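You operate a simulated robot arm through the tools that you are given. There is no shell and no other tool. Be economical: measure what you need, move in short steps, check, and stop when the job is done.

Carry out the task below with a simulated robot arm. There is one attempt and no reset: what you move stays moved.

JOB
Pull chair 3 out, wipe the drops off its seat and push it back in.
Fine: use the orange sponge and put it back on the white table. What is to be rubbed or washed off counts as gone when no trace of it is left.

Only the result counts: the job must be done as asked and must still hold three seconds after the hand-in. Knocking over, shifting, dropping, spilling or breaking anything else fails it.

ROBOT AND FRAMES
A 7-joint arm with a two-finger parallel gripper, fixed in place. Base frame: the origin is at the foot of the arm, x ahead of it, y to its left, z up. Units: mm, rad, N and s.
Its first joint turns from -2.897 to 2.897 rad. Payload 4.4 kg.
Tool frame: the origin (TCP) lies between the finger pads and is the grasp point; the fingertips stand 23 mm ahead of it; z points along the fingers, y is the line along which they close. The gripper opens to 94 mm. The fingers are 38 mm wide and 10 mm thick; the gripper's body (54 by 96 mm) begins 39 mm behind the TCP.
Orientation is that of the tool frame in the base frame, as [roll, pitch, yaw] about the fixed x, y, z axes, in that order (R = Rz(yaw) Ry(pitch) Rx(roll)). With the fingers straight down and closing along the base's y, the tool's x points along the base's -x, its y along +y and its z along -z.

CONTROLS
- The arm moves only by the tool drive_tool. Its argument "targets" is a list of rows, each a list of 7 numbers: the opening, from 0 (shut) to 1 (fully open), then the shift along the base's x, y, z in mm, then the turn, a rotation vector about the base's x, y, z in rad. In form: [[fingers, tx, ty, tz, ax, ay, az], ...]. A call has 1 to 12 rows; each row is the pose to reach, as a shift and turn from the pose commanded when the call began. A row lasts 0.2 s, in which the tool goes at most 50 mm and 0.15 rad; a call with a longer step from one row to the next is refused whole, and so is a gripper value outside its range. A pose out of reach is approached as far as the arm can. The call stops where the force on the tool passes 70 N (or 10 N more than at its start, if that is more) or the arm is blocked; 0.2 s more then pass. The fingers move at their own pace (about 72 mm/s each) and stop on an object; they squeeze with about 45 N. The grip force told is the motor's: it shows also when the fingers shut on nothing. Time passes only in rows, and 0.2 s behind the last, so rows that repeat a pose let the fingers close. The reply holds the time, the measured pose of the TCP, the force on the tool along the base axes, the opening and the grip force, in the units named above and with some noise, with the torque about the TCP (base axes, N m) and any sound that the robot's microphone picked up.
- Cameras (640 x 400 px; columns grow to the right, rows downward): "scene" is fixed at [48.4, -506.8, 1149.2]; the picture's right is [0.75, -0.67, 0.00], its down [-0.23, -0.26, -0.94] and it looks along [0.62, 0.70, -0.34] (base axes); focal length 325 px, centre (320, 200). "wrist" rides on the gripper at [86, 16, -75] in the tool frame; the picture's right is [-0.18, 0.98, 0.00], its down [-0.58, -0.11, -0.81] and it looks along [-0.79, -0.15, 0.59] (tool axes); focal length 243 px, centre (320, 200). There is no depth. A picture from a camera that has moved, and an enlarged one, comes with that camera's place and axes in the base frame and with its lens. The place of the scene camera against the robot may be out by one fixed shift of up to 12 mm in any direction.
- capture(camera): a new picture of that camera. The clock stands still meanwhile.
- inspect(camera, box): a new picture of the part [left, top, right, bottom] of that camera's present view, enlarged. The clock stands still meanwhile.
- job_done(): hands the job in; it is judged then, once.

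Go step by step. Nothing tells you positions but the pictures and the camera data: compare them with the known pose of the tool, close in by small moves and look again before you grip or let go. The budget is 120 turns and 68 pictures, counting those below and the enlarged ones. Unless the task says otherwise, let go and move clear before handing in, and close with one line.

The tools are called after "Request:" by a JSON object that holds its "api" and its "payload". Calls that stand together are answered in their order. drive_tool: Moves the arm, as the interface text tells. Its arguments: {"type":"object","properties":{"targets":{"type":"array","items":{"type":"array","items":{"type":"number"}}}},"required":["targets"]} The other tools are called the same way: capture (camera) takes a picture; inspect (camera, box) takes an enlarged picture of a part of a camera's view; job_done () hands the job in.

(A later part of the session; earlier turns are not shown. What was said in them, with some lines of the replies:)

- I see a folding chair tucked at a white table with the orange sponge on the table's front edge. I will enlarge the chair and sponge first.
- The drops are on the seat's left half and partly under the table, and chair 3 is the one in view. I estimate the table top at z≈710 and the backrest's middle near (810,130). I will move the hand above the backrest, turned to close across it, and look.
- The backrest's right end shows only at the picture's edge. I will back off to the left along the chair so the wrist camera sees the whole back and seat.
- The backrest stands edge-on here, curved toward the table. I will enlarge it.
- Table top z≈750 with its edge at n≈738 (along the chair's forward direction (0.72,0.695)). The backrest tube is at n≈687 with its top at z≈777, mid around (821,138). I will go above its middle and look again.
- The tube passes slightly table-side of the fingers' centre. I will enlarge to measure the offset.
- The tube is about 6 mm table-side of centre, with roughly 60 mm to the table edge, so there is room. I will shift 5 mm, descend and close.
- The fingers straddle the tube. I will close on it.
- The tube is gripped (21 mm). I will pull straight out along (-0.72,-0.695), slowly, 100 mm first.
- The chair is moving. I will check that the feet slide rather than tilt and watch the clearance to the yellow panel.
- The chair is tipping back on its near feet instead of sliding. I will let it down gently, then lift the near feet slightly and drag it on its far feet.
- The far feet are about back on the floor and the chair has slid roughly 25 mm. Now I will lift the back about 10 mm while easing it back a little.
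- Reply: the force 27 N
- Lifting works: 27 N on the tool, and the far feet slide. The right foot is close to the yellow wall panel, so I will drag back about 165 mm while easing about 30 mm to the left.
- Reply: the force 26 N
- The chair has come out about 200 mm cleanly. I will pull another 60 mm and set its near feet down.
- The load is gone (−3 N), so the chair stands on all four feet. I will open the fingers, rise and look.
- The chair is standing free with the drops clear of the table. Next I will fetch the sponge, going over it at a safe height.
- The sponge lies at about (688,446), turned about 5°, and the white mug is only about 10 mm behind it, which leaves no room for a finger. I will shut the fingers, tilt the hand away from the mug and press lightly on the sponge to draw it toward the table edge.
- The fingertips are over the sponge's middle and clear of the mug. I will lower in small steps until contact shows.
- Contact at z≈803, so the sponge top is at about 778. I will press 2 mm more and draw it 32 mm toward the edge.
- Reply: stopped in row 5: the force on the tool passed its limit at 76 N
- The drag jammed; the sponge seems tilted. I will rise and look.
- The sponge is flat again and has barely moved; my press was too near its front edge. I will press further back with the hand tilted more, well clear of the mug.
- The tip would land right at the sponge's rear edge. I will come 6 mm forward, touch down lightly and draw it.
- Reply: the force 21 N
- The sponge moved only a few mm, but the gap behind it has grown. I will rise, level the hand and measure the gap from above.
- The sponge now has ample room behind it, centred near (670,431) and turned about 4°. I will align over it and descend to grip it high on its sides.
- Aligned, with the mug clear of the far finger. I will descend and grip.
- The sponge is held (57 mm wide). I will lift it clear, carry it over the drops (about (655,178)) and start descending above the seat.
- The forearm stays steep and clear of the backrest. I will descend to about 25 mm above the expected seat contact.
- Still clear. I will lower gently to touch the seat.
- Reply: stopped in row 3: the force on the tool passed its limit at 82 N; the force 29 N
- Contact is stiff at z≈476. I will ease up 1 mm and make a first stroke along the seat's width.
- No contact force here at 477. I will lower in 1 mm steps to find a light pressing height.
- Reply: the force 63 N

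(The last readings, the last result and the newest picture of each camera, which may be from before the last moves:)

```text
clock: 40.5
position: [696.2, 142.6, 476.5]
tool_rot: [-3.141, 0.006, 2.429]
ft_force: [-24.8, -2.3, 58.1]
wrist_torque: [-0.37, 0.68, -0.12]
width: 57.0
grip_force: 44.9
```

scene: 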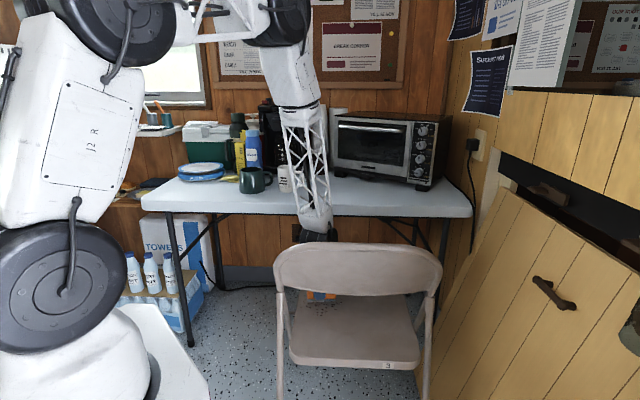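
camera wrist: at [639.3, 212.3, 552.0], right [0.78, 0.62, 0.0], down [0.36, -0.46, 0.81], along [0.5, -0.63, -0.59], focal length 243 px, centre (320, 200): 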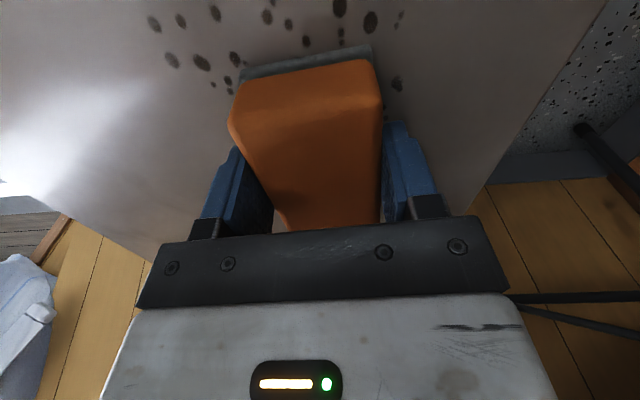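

About 58 N here with the command 1.5 mm into the seat. I will ease up to about 15 N and stroke back to the left.

Request:
{"api": "drive_tool", "payload": {"targets": [[0, 0, 0, 1, 0, 0, 0], [0, -7, 7, 1, 0, 0, 0], [0, -14, 14, 1, 0, 0, 0], [0, -21, 22, 1, 0, 0, 0], [0, -28, 29, 1, 0, 0, 0], [0, -35, 36, 1, 0, 0, 0], [0, -42, 43, 1, 0, 0, 0], [0, -49, 51, 1, 0, 0, 0], [0, -55, 57, 1, 0, 0, 0]]}}

Request:
{"api": "capture", "payload": {"camera": "wrist"}}

```text
clock: 42.5
position: [639.8, 198.6, 477.1]
tool_rot: [-3.14, 0.007, 2.429]
ft_force: [9.7, -11.7, 21.0]
wrist_torque: [-0.12, -0.15, 0.0]
width: 56.8
grip_force: 45.1
```

```text
26 pictures are left
camera wrist: at [584.4, 268.5, 550.9], right [0.78, 0.62, 0.0], down [0.36, -0.46, 0.81], along [0.5, -0.63, -0.59], focal length 243 px, centre (320, 200)
```

wrist: 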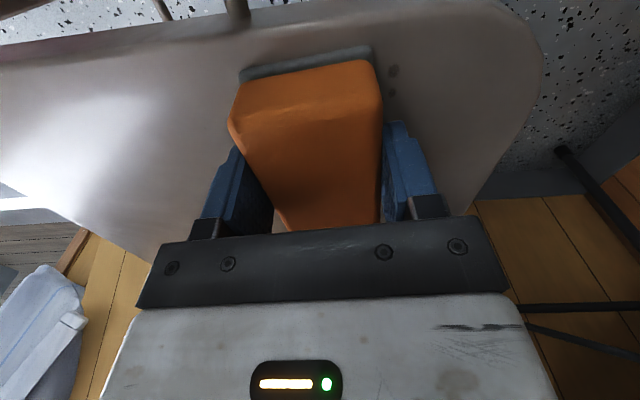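

The swath under the sponge is clean, with two drops showing just table-side. Next pass is 36 mm closer to the table, stroking right.

Request:
{"api": "drive_tool", "payload": {"targets": [[0, 9, 8, 0.3, 0, 0, 0], [0, 18, 17, 0.3, 0, 0, 0], [0, 26, 25, 0.3, 0, 0, 0], [0, 34, 17, 0.3, 0, 0, 0], [0, 42, 9, 0.3, 0, 0, 0], [0, 50, 0, 0.3, 0, 0, 0], [0, 58, -8, 0.3, 0, 0, 0], [0, 66, -17, 0.3, 0, 0, 0], [0, 74, -25, 0.3, 0, 0, 0], [0, 82, -33, 0.3, 0, 0, 0], [0, 90, -41, 0.3, 0, 0, 0], [0, 96, -47, 0.3, 0, 0, 0]]}}

Request:
{"api": "capture", "payload": {"camera": "wrist"}}

```text
clock: 43.1
position: [651.4, 211.2, 475.5]
tool_rot: [-3.138, 0.004, 2.428]
ft_force: [-3.1, 2.3, 16.8]
wrist_torque: [0.11, 0.11, -0.04]
width: 56.7
grip_force: 45.0
stopped in row 2: the force on the tool passed its limit at 79 N (the readings are from after the stop); the commanded pose is now the measured one
```

```text
25 pictures are left
camera wrist: at [597.4, 280.4, 550.9], right [0.78, 0.62, 0.0], down [0.37, -0.46, 0.81], along [0.5, -0.63, -0.59], focal length 243 px, centre (320, 200)
```

wrist: 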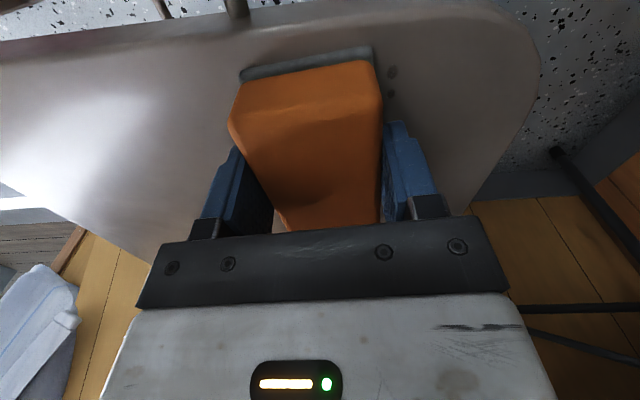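

That sideways move dragged the chair instead of sliding on it. I will lift, shift over in the air, and only stroke lengthwise with light pressure.

Request:
{"api": "drive_tool", "payload": {"targets": [[0, 0, 0, 6, 0, 0, 0], [0, 0, 0, 15, 0, 0, 0], [0, 13, 12, 15, 0, 0, 0], [0, 26, 25, 15, 0, 0, 0], [0, 26, 25, 8, 0, 0, 0], [0, 26, 25, 3, 0, 0, 0]]}}

Request:
{"api": "capture", "payload": {"camera": "wrist"}}

Request:
{"api": "inspect", "payload": {"camera": "scene", "box": [260, 230, 460, 390]}}

```text
clock: 44.5
position: [679.0, 235.6, 479.2]
tool_rot: [-3.14, 0.005, 2.429]
ft_force: [-0.3, -0.2, -0.9]
wrist_torque: [0.03, -0.01, 0.04]
width: 56.6
grip_force: 44.9
```

```text
24 pictures are left
camera wrist: at [624.1, 305.2, 553.0], right [0.78, 0.62, 0.0], down [0.37, -0.46, 0.81], along [0.5, -0.63, -0.59], focal length 243 px, centre (320, 200)
```

wrist: 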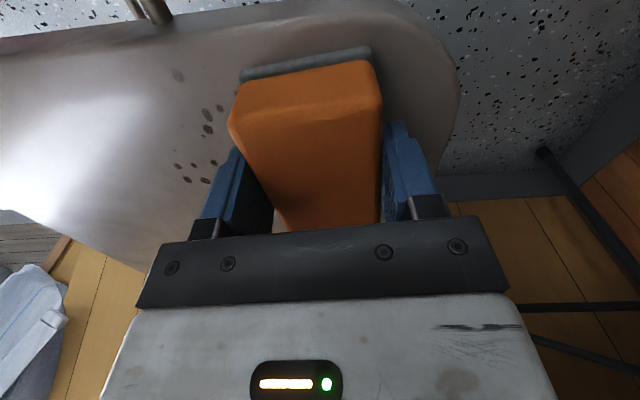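

```text
2.50 times, centred on (360, 310) of scene
camera zoom: at [48.4, -506.8, 1149.2], right [0.75, -0.67, 0.0], down [-0.23, -0.26, -0.94], along [0.62, 0.7, -0.34], focal length 814 px, centre (220, -75)
```

zoom: 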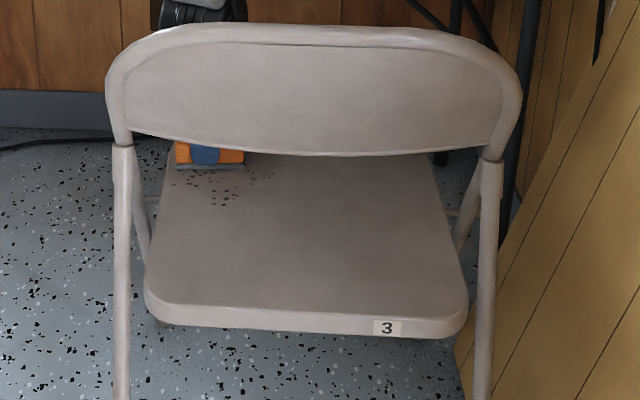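

The chair slipped about 17 mm forward, with drops left on the seat's nearer side. I will lower lightly here and stroke right.

Request:
{"api": "drive_tool", "payload": {"targets": [[0, 0, 0, -1, 0, 0, 0], [0, 0, 0, -2, 0, 0, 0], [0, 3, -3, -2.4, 0, 0, 0]]}}

```text
clock: 45.3
position: [682.1, 232.7, 477.2]
tool_rot: [-3.139, 0.005, 2.428]
ft_force: [-3.8, 4.3, 7.4]
wrist_torque: [0.2, 0.07, 0.04]
width: 57.0
grip_force: 45.3
```

Request:
{"api": "drive_tool", "payload": {"targets": [[0, 7, -7, -0.4, 0, 0, 0], [0, 14, -14, -0.4, 0, 0, 0], [0, 21, -22, -0.4, 0, 0, 0], [0, 28, -29, -0.4, 0, 0, 0], [0, 35, -36, -0.4, 0, 0, 0], [0, 42, -43, -0.4, 0, 0, 0], [0, 49, -51, -0.4, 0, 0, 0], [0, 56, -58, -0.4, 0, 0, 0], [0, 63, -65, -0.4, 0, 0, 0], [0, 70, -72, -0.4, 0, 0, 0], [0, 77, -79, -0.4, 0, 0, 0]]}}

Request:
{"api": "capture", "payload": {"camera": "wrist"}}

```text
clock: 47.7
position: [759.2, 155.1, 477.2]
tool_rot: [-3.138, 0.002, 2.428]
ft_force: [-8.3, 8.3, 15.4]
wrist_torque: [0.11, 0.01, 0.07]
width: 57.0
grip_force: 44.8
```

```text
22 pictures are left
camera wrist: at [703.8, 223.2, 550.8], right [0.78, 0.62, 0.0], down [0.37, -0.46, 0.81], along [0.5, -0.63, -0.59], focal length 243 px, centre (320, 200)
```

wrist: 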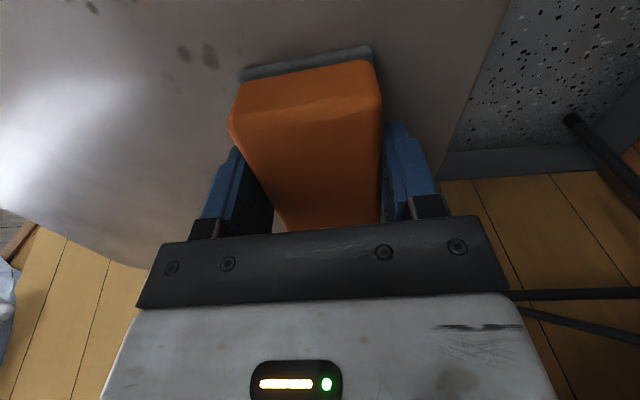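

That stroke wiped cleanly at about 15 N. Remaining traces are 45 mm toward the backrest, so I will hop over and stroke back left.

Request:
{"api": "drive_tool", "payload": {"targets": [[0, 0, 0, 6, 0, 0, 0], [0, -10, -10, 12, 0, 0, 0], [0, -30, -29, 12, 0, 0, 0], [0, -30, -29, 5, 0, 0, 0], [0, -30, -29, 1.5, 0, 0, 0], [0, -31, -28, 0.5, 0, 0, 0]]}}

```text
clock: 49.1
position: [726.8, 125.8, 476.5]
tool_rot: [-3.139, 0.005, 2.424]
ft_force: [0.4, -3.8, 4.2]
wrist_torque: [-0.14, -0.16, -0.07]
width: 56.8
grip_force: 44.9
```

Request:
{"api": "drive_tool", "payload": {"targets": [[0, -7, 7, -0.4, 0, 0, 0], [0, -14, 14, -0.4, 0, 0, 0], [0, -21, 22, -0.4, 0, 0, 0], [0, -28, 29, -0.4, 0, 0, 0], [0, -35, 36, -0.4, 0, 0, 0], [0, -42, 43, -0.4, 0, 0, 0], [0, -49, 51, -0.4, 0, 0, 0], [0, -56, 58, -0.4, 0, 0, 0], [0, -63, 65, -0.4, 0, 0, 0], [0, -70, 72, -0.4, 0, 0, 0], [0, -77, 79, -0.4, 0, 0, 0], [0, -82, 85, -0.4, 0, 0, 0]]}}

Request:
{"api": "capture", "payload": {"camera": "wrist"}}

```text
clock: 51.7
position: [645.5, 210.9, 476.1]
tool_rot: [-3.138, 0.003, 2.428]
ft_force: [3.6, -4.4, 7.1]
wrist_torque: [0.03, -0.05, -0.06]
width: 57.0
grip_force: 44.5
```

```text
21 pictures are left
camera wrist: at [590.4, 280.3, 550.7], right [0.78, 0.62, 0.0], down [0.37, -0.46, 0.81], along [0.5, -0.63, -0.59], focal length 243 px, centre (320, 200)
```

wrist: 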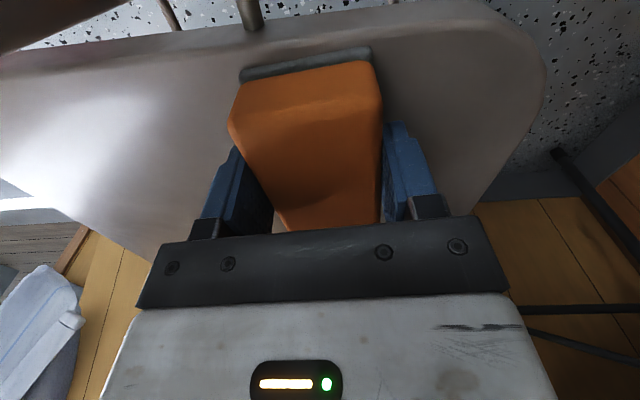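

Clean around here. Next pass is 38 mm nearer the backrest, stroking right.

Request:
{"api": "drive_tool", "payload": {"targets": [[0, 0, 0, 6, 0, 0, 0], [0, -10, -10, 12, 0, 0, 0], [0, -27, -26, 12, 0, 0, 0], [0, -27, -26, 5, 0, 0, 0], [0, -27, -26, 1.5, 0, 0, 0], [0, -26, -27, 0.5, 0, 0, 0]]}}

```text
clock: 53.1
position: [619.3, 183.2, 476.7]
tool_rot: [-3.138, 0.006, 2.428]
ft_force: [0.0, 0.8, 0.9]
wrist_torque: [0.08, 0.06, -0.03]
width: 56.6
grip_force: 44.4
```

Request:
{"api": "drive_tool", "payload": {"targets": [[0, 3, -3, -0.6, 0, 0, 0], [0, 9, -9, -1, 0, 0, 0], [0, 16, -17, -1, 0, 0, 0], [0, 23, -24, -1, 0, 0, 0], [0, 30, -31, -1, 0, 0, 0], [0, 37, -38, -1, 0, 0, 0], [0, 44, -46, -1, 0, 0, 0], [0, 51, -53, -1, 0, 0, 0], [0, 58, -60, -1, 0, 0, 0], [0, 65, -67, -1, 0, 0, 0], [0, 72, -75, -1, 0, 0, 0], [0, 79, -82, -1, 0, 0, 0]]}}

Request:
{"api": "capture", "payload": {"camera": "wrist"}}

```text
clock: 55.7
position: [697.4, 102.0, 475.8]
tool_rot: [-3.137, 0.004, 2.426]
ft_force: [-14.6, 13.8, 30.8]
wrist_torque: [0.28, -0.09, 0.08]
width: 56.8
grip_force: 45.0
```

```text
20 pictures are left
camera wrist: at [642.8, 171.2, 550.2], right [0.78, 0.62, 0.0], down [0.37, -0.46, 0.81], along [0.5, -0.63, -0.59], focal length 243 px, centre (320, 200)
```

wrist: 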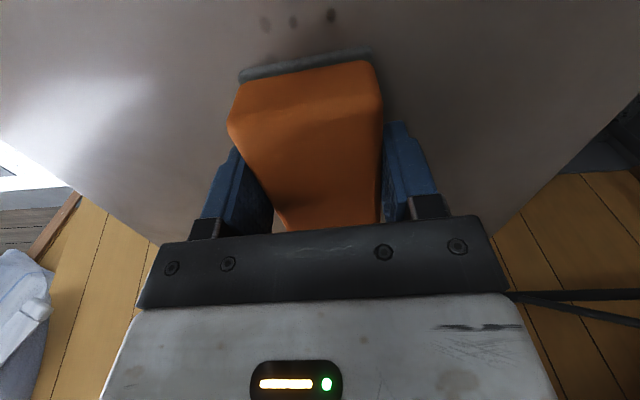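

Three traces remain just left of the sponge in this same lane. I will stroke back over it.

Request:
{"api": "drive_tool", "payload": {"targets": [[0, -7, 7, 0.2, 0, 0, 0], [0, -14, 14, 0.2, 0, 0, 0], [0, -21, 22, 0.2, 0, 0, 0], [0, -28, 29, 0.2, 0, 0, 0], [0, -35, 36, 0.2, 0, 0, 0], [0, -42, 43, 0.2, 0, 0, 0], [0, -49, 51, 0.2, 0, 0, 0], [0, -56, 58, 0.2, 0, 0, 0], [0, -63, 65, 0.2, 0, 0, 0], [0, -70, 72, 0.2, 0, 0, 0], [0, -77, 79, 0.2, 0, 0, 0]]}}

Request:
{"api": "inspect", "payload": {"camera": "scene", "box": [280, 265, 400, 340]}}

```text
clock: 58.1
position: [622.0, 181.2, 476.0]
tool_rot: [-3.14, 0.006, 2.426]
ft_force: [7.5, -8.0, -3.3]
wrist_torque: [-0.36, -0.36, -0.02]
width: 56.9
grip_force: 45.0
```

```text
5.33 times, centred on (340, 302) of scene
camera zoom: at [48.4, -506.8, 1149.2], right [0.75, -0.67, 0.0], down [-0.23, -0.26, -0.94], along [0.62, 0.7, -0.34], focal length 1736 px, centre (213, -347)
```

zoom: 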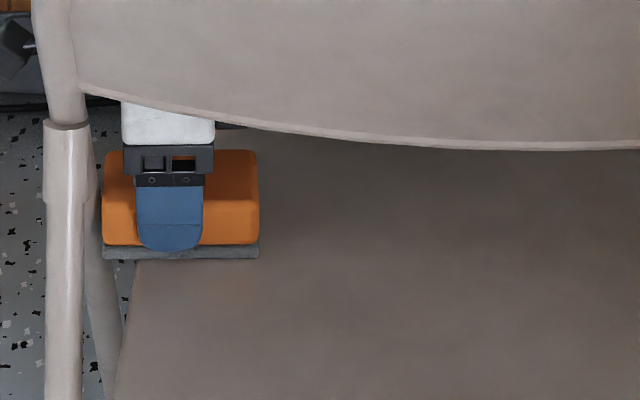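

Nothing is visible from here any more, and the sponge's end is near the left leg. I will lift off and view the whole seat from above.

Request:
{"api": "drive_tool", "payload": {"targets": [[0, 4, -4, 4, 0, 0, 0], [0, 10, -10, 20, 0, 0, 0], [0, 16, -12, 60, 0, 0, 0], [0, 20, -10, 105, 0, 0, 0], [0, 22, 0, 150, 0, 0, 0], [0, 22, 10, 195, 0, 0, 0], [0, 22, 20, 240, 0, 0, 0], [0, 22, 30, 285, 0, 0, 0], [0, 20, 50, 325, 0, 0, 0], [0, 18, 80, 360, 0, 0, 0], [0, 15, 110, 395, 0, 0, 0], [0, 15, 140, 420, 0, 0, 0]]}}

Request:
{"api": "capture", "payload": {"camera": "wrist"}}

Request:
{"api": "inspect", "payload": {"camera": "scene", "box": [280, 265, 400, 340]}}

```text
clock: 60.7
position: [636.3, 321.6, 893.1]
tool_rot: [-3.138, 0.004, 2.427]
ft_force: [0.0, -0.2, -0.6]
wrist_torque: [-0.04, -0.01, 0.04]
width: 57.0
grip_force: 45.1
```

```text
18 pictures are left
camera wrist: at [581.7, 390.2, 968.5], right [0.78, 0.62, 0.0], down [0.37, -0.46, 0.81], along [0.5, -0.63, -0.59], focal length 243 px, centre (320, 200)
```

wrist: 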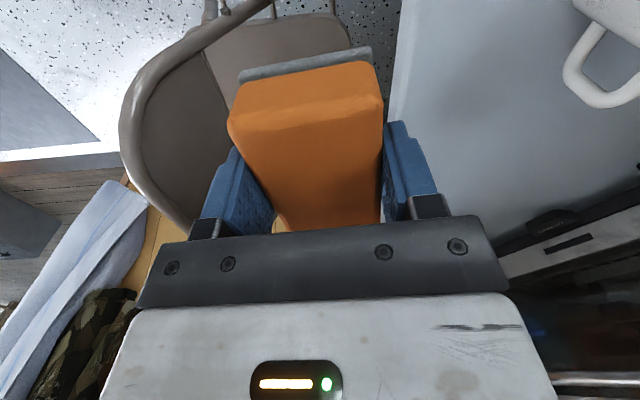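

```text
5.33 times, centred on (340, 302) of scene
camera zoom: at [48.4, -506.8, 1149.2], right [0.75, -0.67, 0.0], down [-0.23, -0.26, -0.94], along [0.62, 0.7, -0.34], focal length 1736 px, centre (213, -347)
```

zoom: 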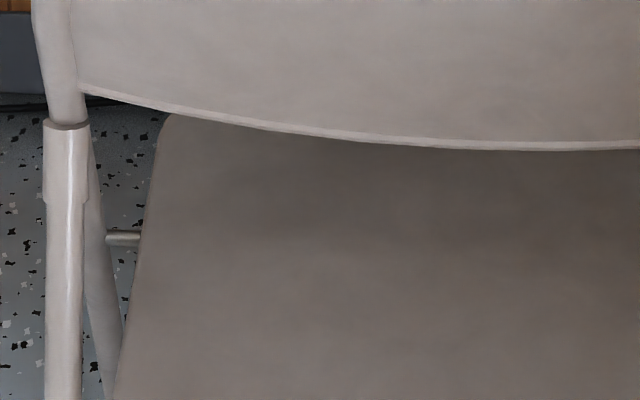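

The visible seat is clean. I will carry the sponge over its table spot and check the seat's far part from there.

Request:
{"api": "drive_tool", "payload": {"targets": [[0, 12, 35, 8, 0, 0, 0], [0, 24, 70, 8, 0, 0, 0], [0, 34, 105, 8, 0, 0, 0]]}}

Request:
{"api": "capture", "payload": {"camera": "wrist"}}

```text
clock: 61.5
position: [667.3, 425.4, 902.3]
tool_rot: [-3.138, 0.004, 2.428]
ft_force: [-0.1, -0.2, -0.4]
wrist_torque: [-0.01, -0.02, 0.0]
width: 57.0
grip_force: 45.5
```

```text
16 pictures are left
camera wrist: at [613.1, 494.6, 977.1], right [0.78, 0.62, 0.0], down [0.37, -0.46, 0.81], along [0.5, -0.63, -0.59], focal length 243 px, centre (320, 200)
```

wrist: 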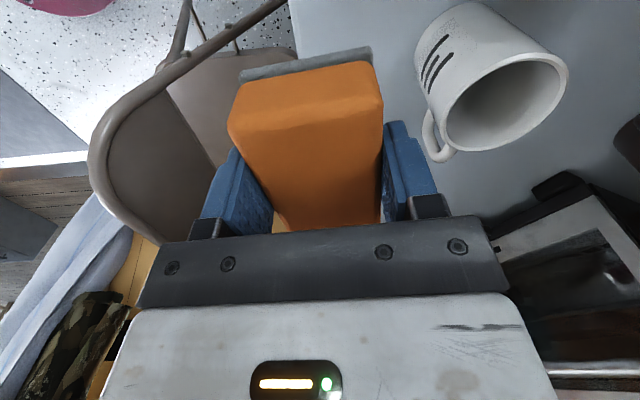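

The sponge blocks the view, so I will set it down first where I picked it up and then look at the seat.

Request:
{"api": "drive_tool", "payload": {"targets": [[0, 1, 5, -35, 0, 0, 0], [0, 1, 5, -75, 0, 0, 0], [0, 1, 5, -105, 0, 0, 0], [0, 1, 5, -118, 0, 0, 0], [0, 1, 5, -122, 0, 0, 0]]}}

```text
clock: 62.7
position: [671.0, 430.7, 781.7]
tool_rot: [-3.138, 0.004, 2.429]
ft_force: [-0.1, 0.0, -0.5]
wrist_torque: [0.01, -0.01, 0.01]
width: 57.0
grip_force: 45.3
```

Request:
{"api": "drive_tool", "payload": {"targets": [[0, 0, 0, -1.5, 0, 0, 0], [0, 0, 0, -3, 0, 0, 0], [0, 0, 0, -4, 0, 0, 0]]}}

```text
clock: 63.5
position: [671.7, 431.0, 777.4]
tool_rot: [-3.139, 0.004, 2.429]
ft_force: [0.0, 0.5, 0.3]
wrist_torque: [-0.01, 0.0, -0.01]
width: 56.9
grip_force: 45.7
```

Request:
{"api": "drive_tool", "payload": {"targets": [[0, 0, 0, -0.7, 0, 0, 0], [0, 0, 0, -1.4, 0, 0, 0]]}}

```text
clock: 64.1
position: [672.0, 430.4, 776.5]
tool_rot: [-3.137, 0.004, 2.427]
ft_force: [0.1, -0.6, -0.5]
wrist_torque: [-0.01, 0.01, -0.02]
width: 57.1
grip_force: 44.7
```

At the original grip height. I will open partly and rise.

Request:
{"api": "drive_tool", "payload": {"targets": [[0.7, 0, 0, -0.5, 0, 0, 0], [0.8, 0, 0, -0.5, 0, 0, 0], [0.8, 0, 0, 0, 0, 0, 0], [0.8, 0, 0, 30, 0, 0, 0], [0.8, 0, 0, 70, 0, 0, 0], [0.8, 5, 5, 110, 0, 0, 0], [0.8, 15, 10, 150, 0, 0, 0]]}}

Request:
{"api": "capture", "payload": {"camera": "wrist"}}

Request:
{"api": "inspect", "payload": {"camera": "scene", "box": [240, 140, 330, 210]}}

```text
clock: 65.7
position: [686.8, 441.4, 927.1]
tool_rot: [-3.138, 0.003, 2.428]
ft_force: [-0.1, -0.2, -1.3]
wrist_torque: [0.0, 0.0, 0.0]
width: 75.1
grip_force: 0.1
```

```text
15 pictures are left
camera wrist: at [632.6, 510.7, 1001.2], right [0.78, 0.62, 0.0], down [0.37, -0.46, 0.81], along [0.5, -0.63, -0.59], focal length 243 px, centre (320, 200)
```

wrist: 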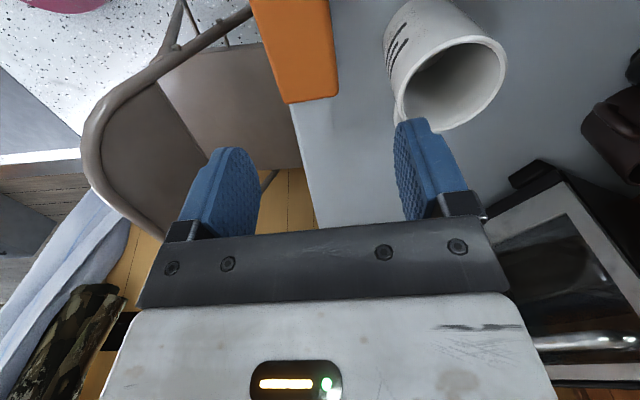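

```text
5.71 times, centred on (285, 175) of scene
camera zoom: at [48.4, -506.8, 1149.2], right [0.75, -0.67, 0.0], down [-0.23, -0.26, -0.94], along [0.62, 0.7, -0.34], focal length 1860 px, centre (520, 343)
```

zoom: 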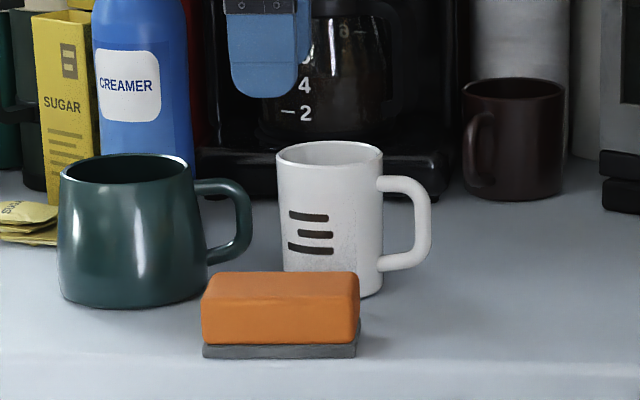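

The sponge rests flat on the table. I will enlarge the seat to check for traces.

Request:
{"api": "inspect", "payload": {"camera": "wrist", "box": [150, 30, 310, 180]}}

```text
2.67 times, centred on (230, 105) of wrist
camera zoom: at [632.6, 510.7, 1001.2], right [0.78, 0.62, 0.0], down [0.37, -0.46, 0.81], along [0.5, -0.63, -0.59], focal length 647 px, centre (560, 453)
```

zoom: 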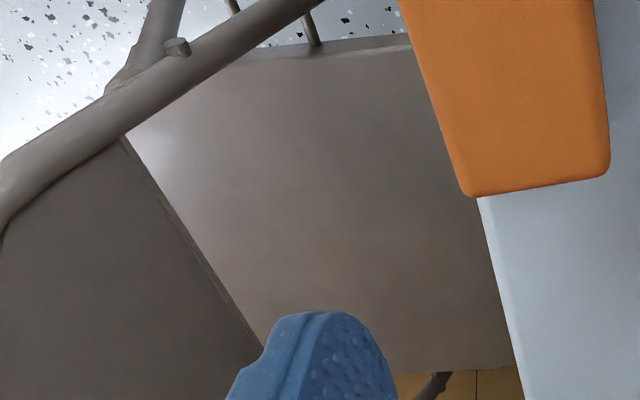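

The seat is clean with no traces left. Now I will go back above the backrest's top tube to push the chair in.

Request:
{"api": "drive_tool", "payload": {"targets": [[0.8, -7, -45, 0, 0, 0, 0], [0.8, -14, -91, 0, 0, 0, 0], [0.8, -21, -137, 0, 0, 0, 0], [0.8, -28, -183, 0, 0, 0, 0], [0.8, -35, -229, 0, 0, 0, 0], [0.8, -42, -275, 0, 0, 0, -0.02], [0.8, -49, -321, 0, 0, 0, -0.04], [0.7, -56, -367, -10, 0, 0, -0.07], [0.6, -63, -413, -30, 0, 0, -0.07], [0.6, -70, -455, -55, 0, 0, -0.07]]}}

Request:
{"api": "capture", "payload": {"camera": "wrist"}}

Request:
{"api": "capture", "payload": {"camera": "scene"}}

```text
refused: row 9 steps farther than a row can; nothing moved
```

```text
12 pictures are left
camera wrist: at [632.6, 510.7, 1001.2], right [0.78, 0.62, 0.0], down [0.37, -0.46, 0.81], along [0.5, -0.63, -0.59], focal length 243 px, centre (320, 200)
```

wrist: 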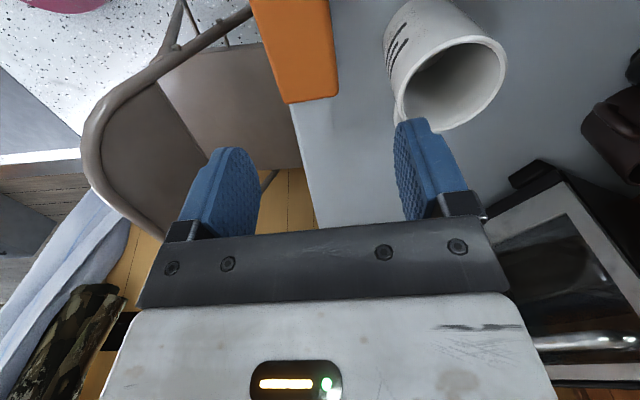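

```text
11 pictures are left
```

scene: 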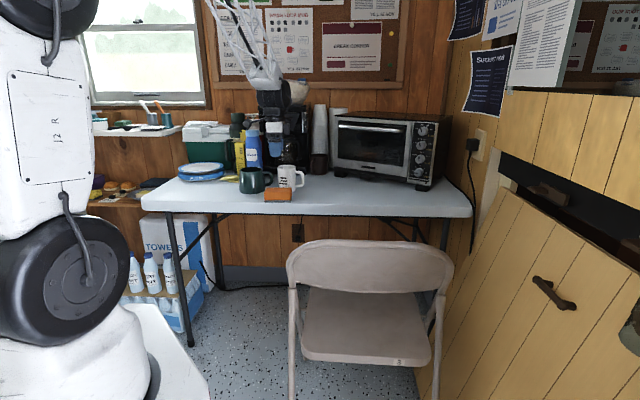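

The wiping strokes have brought the chair's sideways drift back; its top middle is now about (638,-37). I will go there with shorter steps.

Request:
{"api": "drive_tool", "payload": {"targets": [[0.8, -5, -43, 0, 0, 0, 0], [0.8, -10, -86, 0, 0, 0, 0], [0.8, -15, -129, 0, 0, 0, 0], [0.8, -20, -172, 0, 0, 0, 0], [0.8, -25, -215, 0, 0, 0, 0], [0.8, -30, -258, 0, 0, 0, -0.02], [0.8, -34, -301, 0, 0, 0, -0.04], [0.7, -38, -344, -10, 0, 0, -0.07], [0.6, -42, -387, -25, 0, 0, -0.07], [0.6, -46, -430, -45, 0, 0, -0.07], [0.6, -49, -470, -65, 0, 0, -0.07], [0.6, -49, -478, -72, 0, 0, -0.07]]}}

Request:
{"api": "inspect", "payload": {"camera": "wrist", "box": [200, 0, 456, 220]}}

```text
clock: 68.3
position: [636.8, -37.1, 853.4]
tool_rot: [-3.139, 0.003, 2.355]
ft_force: [0.1, -0.5, 1.0]
wrist_torque: [0.01, 0.01, 0.02]
width: 56.2
grip_force: 0.1
```

```text
1.82 times, centred on (328, 110) of wrist
camera zoom: at [587.6, 35.4, 927.1], right [0.82, 0.57, 0.0], down [0.33, -0.48, 0.81], along [0.46, -0.67, -0.59], focal length 441 px, centre (306, 364)
```

zoom: 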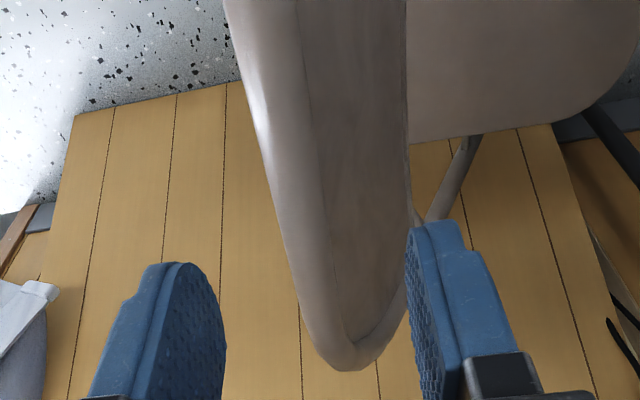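

The tube is 4 mm off centre and the chair is turned about 3°. I will match both, descend and grip.

Request:
{"api": "drive_tool", "payload": {"targets": [[0.6, -3, -3, 0, 0, 0, 0.05], [0.6, -3, -3, -25, 0, 0, 0.05], [0.6, -3, -3, -50, 0, 0, 0.05], [0.6, -3, -3, -70, 0, 0, 0.05], [0.6, -3, -3, -82, 0, 0, 0.05], [0.4, -3, -3, -82, 0, 0, 0.05], [0.2, -3, -3, -82, 0, 0, 0.05], [0, -3, -3, -82, 0, 0, 0.05], [0, -3, -3, -82, 0, 0, 0.05], [0, -3, -3, -82, 0, 0, 0.05]]}}

```text
clock: 70.5
position: [633.5, -39.4, 770.9]
tool_rot: [-3.138, 0.003, 2.406]
ft_force: [4.2, 2.6, 0.1]
wrist_torque: [-0.07, -0.12, -1.34]
width: 22.9
grip_force: 44.9
```

Gripped. I will lift the back 12 mm, letting the top go forward as it pivots on the far feet, then try a short push.

Request:
{"api": "drive_tool", "payload": {"targets": [[0, 4, 4, 3, 0, 0, 0], [0, 9, 9, 6, 0, 0, 0], [0, 13, 13, 9, 0, 0, 0], [0, 18, 18, 12, 0, 0, 0], [0, 22, 22, 12, 0, 0, -0.01], [0, 26, 26, 12, 0, 0, -0.02], [0, 30, 30, 12, 0, 0, -0.03]]}}

```text
clock: 72.1
position: [663.8, -10.6, 783.7]
tool_rot: [-3.141, 0.006, 2.378]
ft_force: [-7.3, -4.8, -4.6]
wrist_torque: [-0.61, -0.52, 0.36]
width: 21.7
grip_force: 44.8
```

Push load is modest (about 9 N). I will continue 40 mm and check the forces.

Request:
{"api": "drive_tool", "payload": {"targets": [[0, 5, 5, 0, 0, 0, 0], [0, 10, 10, 0, 0, 0, 0], [0, 15, 15, 0, 0, 0, 0], [0, 21, 20, 0, 0, 0, 0], [0, 26, 25, 0, 0, 0, -0.01], [0, 30, 29, 0, 0, 0, -0.02], [0, 30, 29, 0, 0, 0, -0.02]]}}

Request:
{"api": "capture", "payload": {"camera": "scene"}}

```text
clock: 73.7
position: [693.6, 19.5, 782.8]
tool_rot: [-3.139, 0.003, 2.356]
ft_force: [-4.9, 0.8, -15.6]
wrist_torque: [0.3, 0.56, 0.52]
width: 21.9
grip_force: 45.0
```

```text
9 pictures are left
```

scene: 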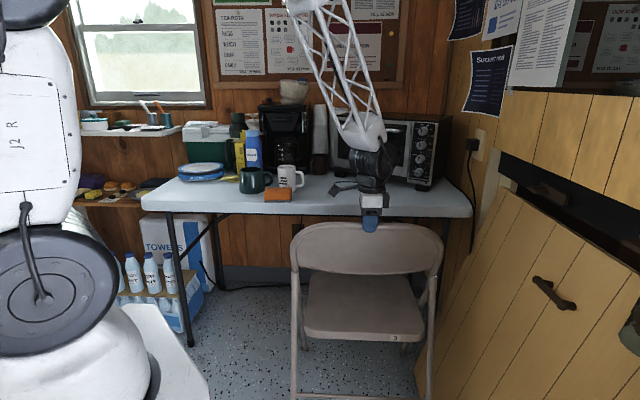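

It slides freely. I will push on another 140 mm.

Request:
{"api": "drive_tool", "payload": {"targets": [[0, 6, 6, 0, 0, 0, 0], [0, 15, 14, 0, 0, 0, 0], [0, 25, 23, 0, 0, 0, 0], [0, 35, 33, 0, 0, 0, 0], [0, 45, 42, 0, 0, 0, 0], [0, 55, 52, 0, 0, 0, 0], [0, 65, 61, 0, 0, 0, 0], [0, 75, 71, 0, 0, 0, 0], [0, 85, 80, 0, 0, 0, 0], [0, 94, 89, 0, 0, 0, 0], [0, 100, 95, 0, 0, 0, 0], [0, 100, 95, 0, 0, 0, 0]]}}

Request:
{"api": "capture", "payload": {"camera": "scene"}}

```text
clock: 76.3
position: [792.3, 113.9, 784.8]
tool_rot: [-3.137, 0.003, 2.358]
ft_force: [-6.2, -8.3, 0.0]
wrist_torque: [-0.12, 0.1, -0.1]
width: 21.6
grip_force: 44.8
```

```text
8 pictures are left
```

scene: 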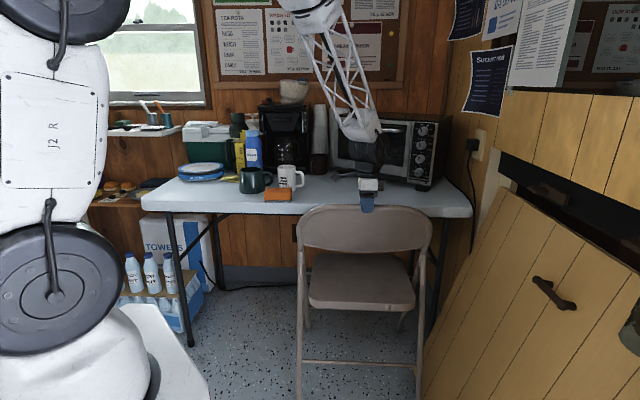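

Nearly in. I will push another 45 mm and compare with the starting picture.

Request:
{"api": "drive_tool", "payload": {"targets": [[0, 6, 6, 0, 0, 0, 0], [0, 13, 12, 0, 0, 0, 0], [0, 20, 18, 0, 0, 0, 0], [0, 26, 25, 0, 0, 0, 0], [0, 32, 31, 0, 0, 0, 0], [0, 32, 31, 0, 0, 0, 0]]}}

Request:
{"api": "inspect", "payload": {"camera": "scene", "box": [270, 190, 460, 310]}}

Request:
{"api": "inspect", "payload": {"camera": "scene", "box": [270, 280, 460, 400]}}

```text
clock: 77.7
position: [827.0, 144.7, 783.5]
tool_rot: [-3.138, 0.005, 2.357]
ft_force: [-5.7, -9.4, 2.9]
wrist_torque: [-0.13, 0.08, 0.06]
width: 21.9
grip_force: 44.9
```

```text
3.33 times, centred on (365, 250) of scene
camera zoom: at [48.4, -506.8, 1149.2], right [0.75, -0.67, 0.0], down [-0.23, -0.26, -0.94], along [0.62, 0.7, -0.34], focal length 1085 px, centre (170, 33)
```

zoom: 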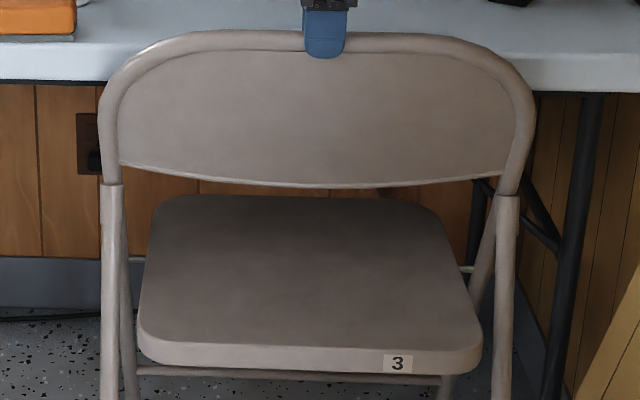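

```text
3.33 times, centred on (365, 340) of scene
camera zoom: at [48.4, -506.8, 1149.2], right [0.75, -0.67, 0.0], down [-0.23, -0.26, -0.94], along [0.62, 0.7, -0.34], focal length 1085 px, centre (170, -267)
```

zoom: 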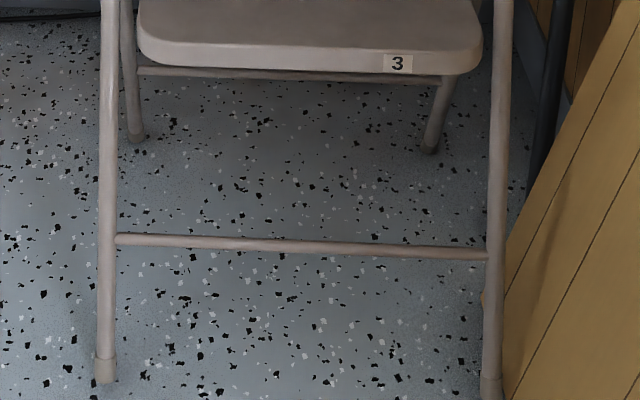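

The chair matches its starting place except that it is still tilted and its far feet are about 35 mm short. I will push forward while lowering, ending at the original grip pose.

Request:
{"api": "drive_tool", "payload": {"targets": [[0, 1, 2, -2, 0, 0, 0], [0, 2, 3, -4, 0, 0, 0], [0, 3, 5, -6, 0, 0, 0], [0, 5, 7, -8, 0, 0, 0], [0, 7, 9, -8, 0, 0, 0], [0, 5, 7, -9, 0, 0, 0], [0, 3, 5, -10, 0, 0, 0], [0, 1, 3, -11, 0, 0, 0], [0, -1, 1, -12, 0, 0, 0], [0, -1, 1, -12, 0, 0, 0]]}}

Request:
{"api": "inspect", "payload": {"camera": "scene", "box": [270, 280, 460, 400]}}

```text
clock: 79.9
position: [825.4, 146.0, 771.7]
tool_rot: [-3.139, 0.003, 2.357]
ft_force: [0.2, -0.3, -21.1]
wrist_torque: [-0.35, -0.45, -0.1]
width: 21.7
grip_force: 45.1
```

```text
3.33 times, centred on (365, 340) of scene
camera zoom: at [48.4, -506.8, 1149.2], right [0.75, -0.67, 0.0], down [-0.23, -0.26, -0.94], along [0.62, 0.7, -0.34], focal length 1085 px, centre (170, -267)
```

zoom: 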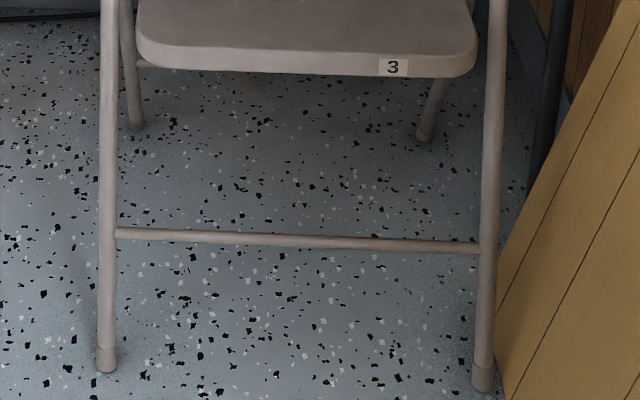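

The position matches the start, but the grip still carries 21 N. I will lower the last couple of mm.

Request:
{"api": "drive_tool", "payload": {"targets": [[0, -1, -1, -1, 0, 0, 0], [0, -2, -2, -2, 0, 0, 0], [0, -2, -2, -2, 0, 0, 0]]}}

```text
clock: 80.7
position: [822.6, 143.5, 770.5]
tool_rot: [-3.139, 0.004, 2.359]
ft_force: [-2.5, 12.5, 1.7]
wrist_torque: [0.6, 0.53, 0.81]
width: 21.8
grip_force: 44.5
```

Load is gone and the chair stands on its feet. I will release slowly, rise and check.

Request:
{"api": "drive_tool", "payload": {"targets": [[0.3, 0, 0, 0, 0, 0, 0], [0.5, 0, 0, 0, 0, 0, 0], [0.55, 0, 0, 0, 0, 0, 0], [0.55, 0, 0, 20, 0, 0, 0], [0.55, 0, 0, 60, 0, 0, 0], [0.55, -10, -10, 105, 0, 0, 0], [0.55, -30, -30, 145, 0, 0, 0], [0.55, -60, -60, 170, 0, 0, 0]]}}

Request:
{"api": "capture", "payload": {"camera": "scene"}}

Request:
{"api": "inspect", "payload": {"camera": "scene", "box": [270, 190, 460, 310]}}

```text
clock: 82.5
position: [764.7, 85.6, 939.9]
tool_rot: [-3.137, 0.004, 2.358]
ft_force: [-1.3, 0.8, -0.5]
wrist_torque: [0.02, -0.05, -0.01]
width: 51.7
grip_force: 0.1
```

```text
4 pictures are left
```

scene: 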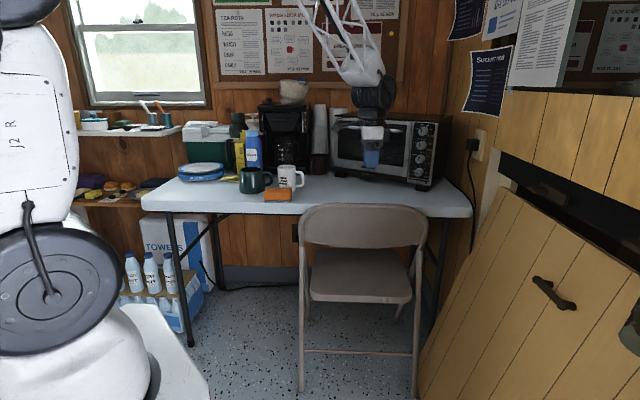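

```text
3.33 times, centred on (365, 250) of scene
camera zoom: at [48.4, -506.8, 1149.2], right [0.75, -0.67, 0.0], down [-0.23, -0.26, -0.94], along [0.62, 0.7, -0.34], focal length 1085 px, centre (170, 33)
```

zoom: 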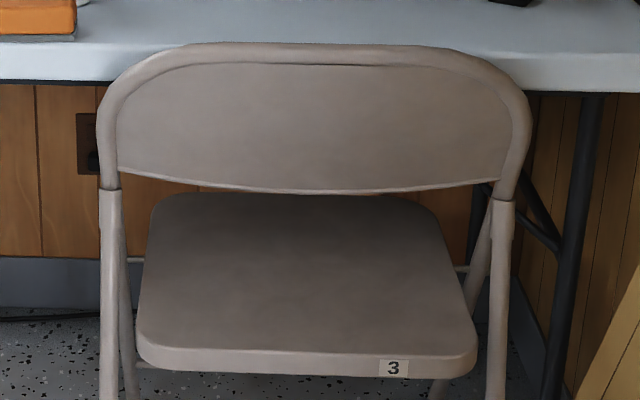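

The chair is back where it started, its seat is clean and the sponge lies on the white table. The hand is clear, so I am handing in.

Request:
{"api": "job_done", "payload": {}}

```text
The job is handed in.
```

Chair 3 was pulled out, its seat wiped with the orange sponge until no drops were visible, and the chair pushed back to where it stood. The sponge is back on the white table, about 25 mm nearer the front edge than before. The white mug was nudged roughly 4 mm while I freed the sponge from in front of it.
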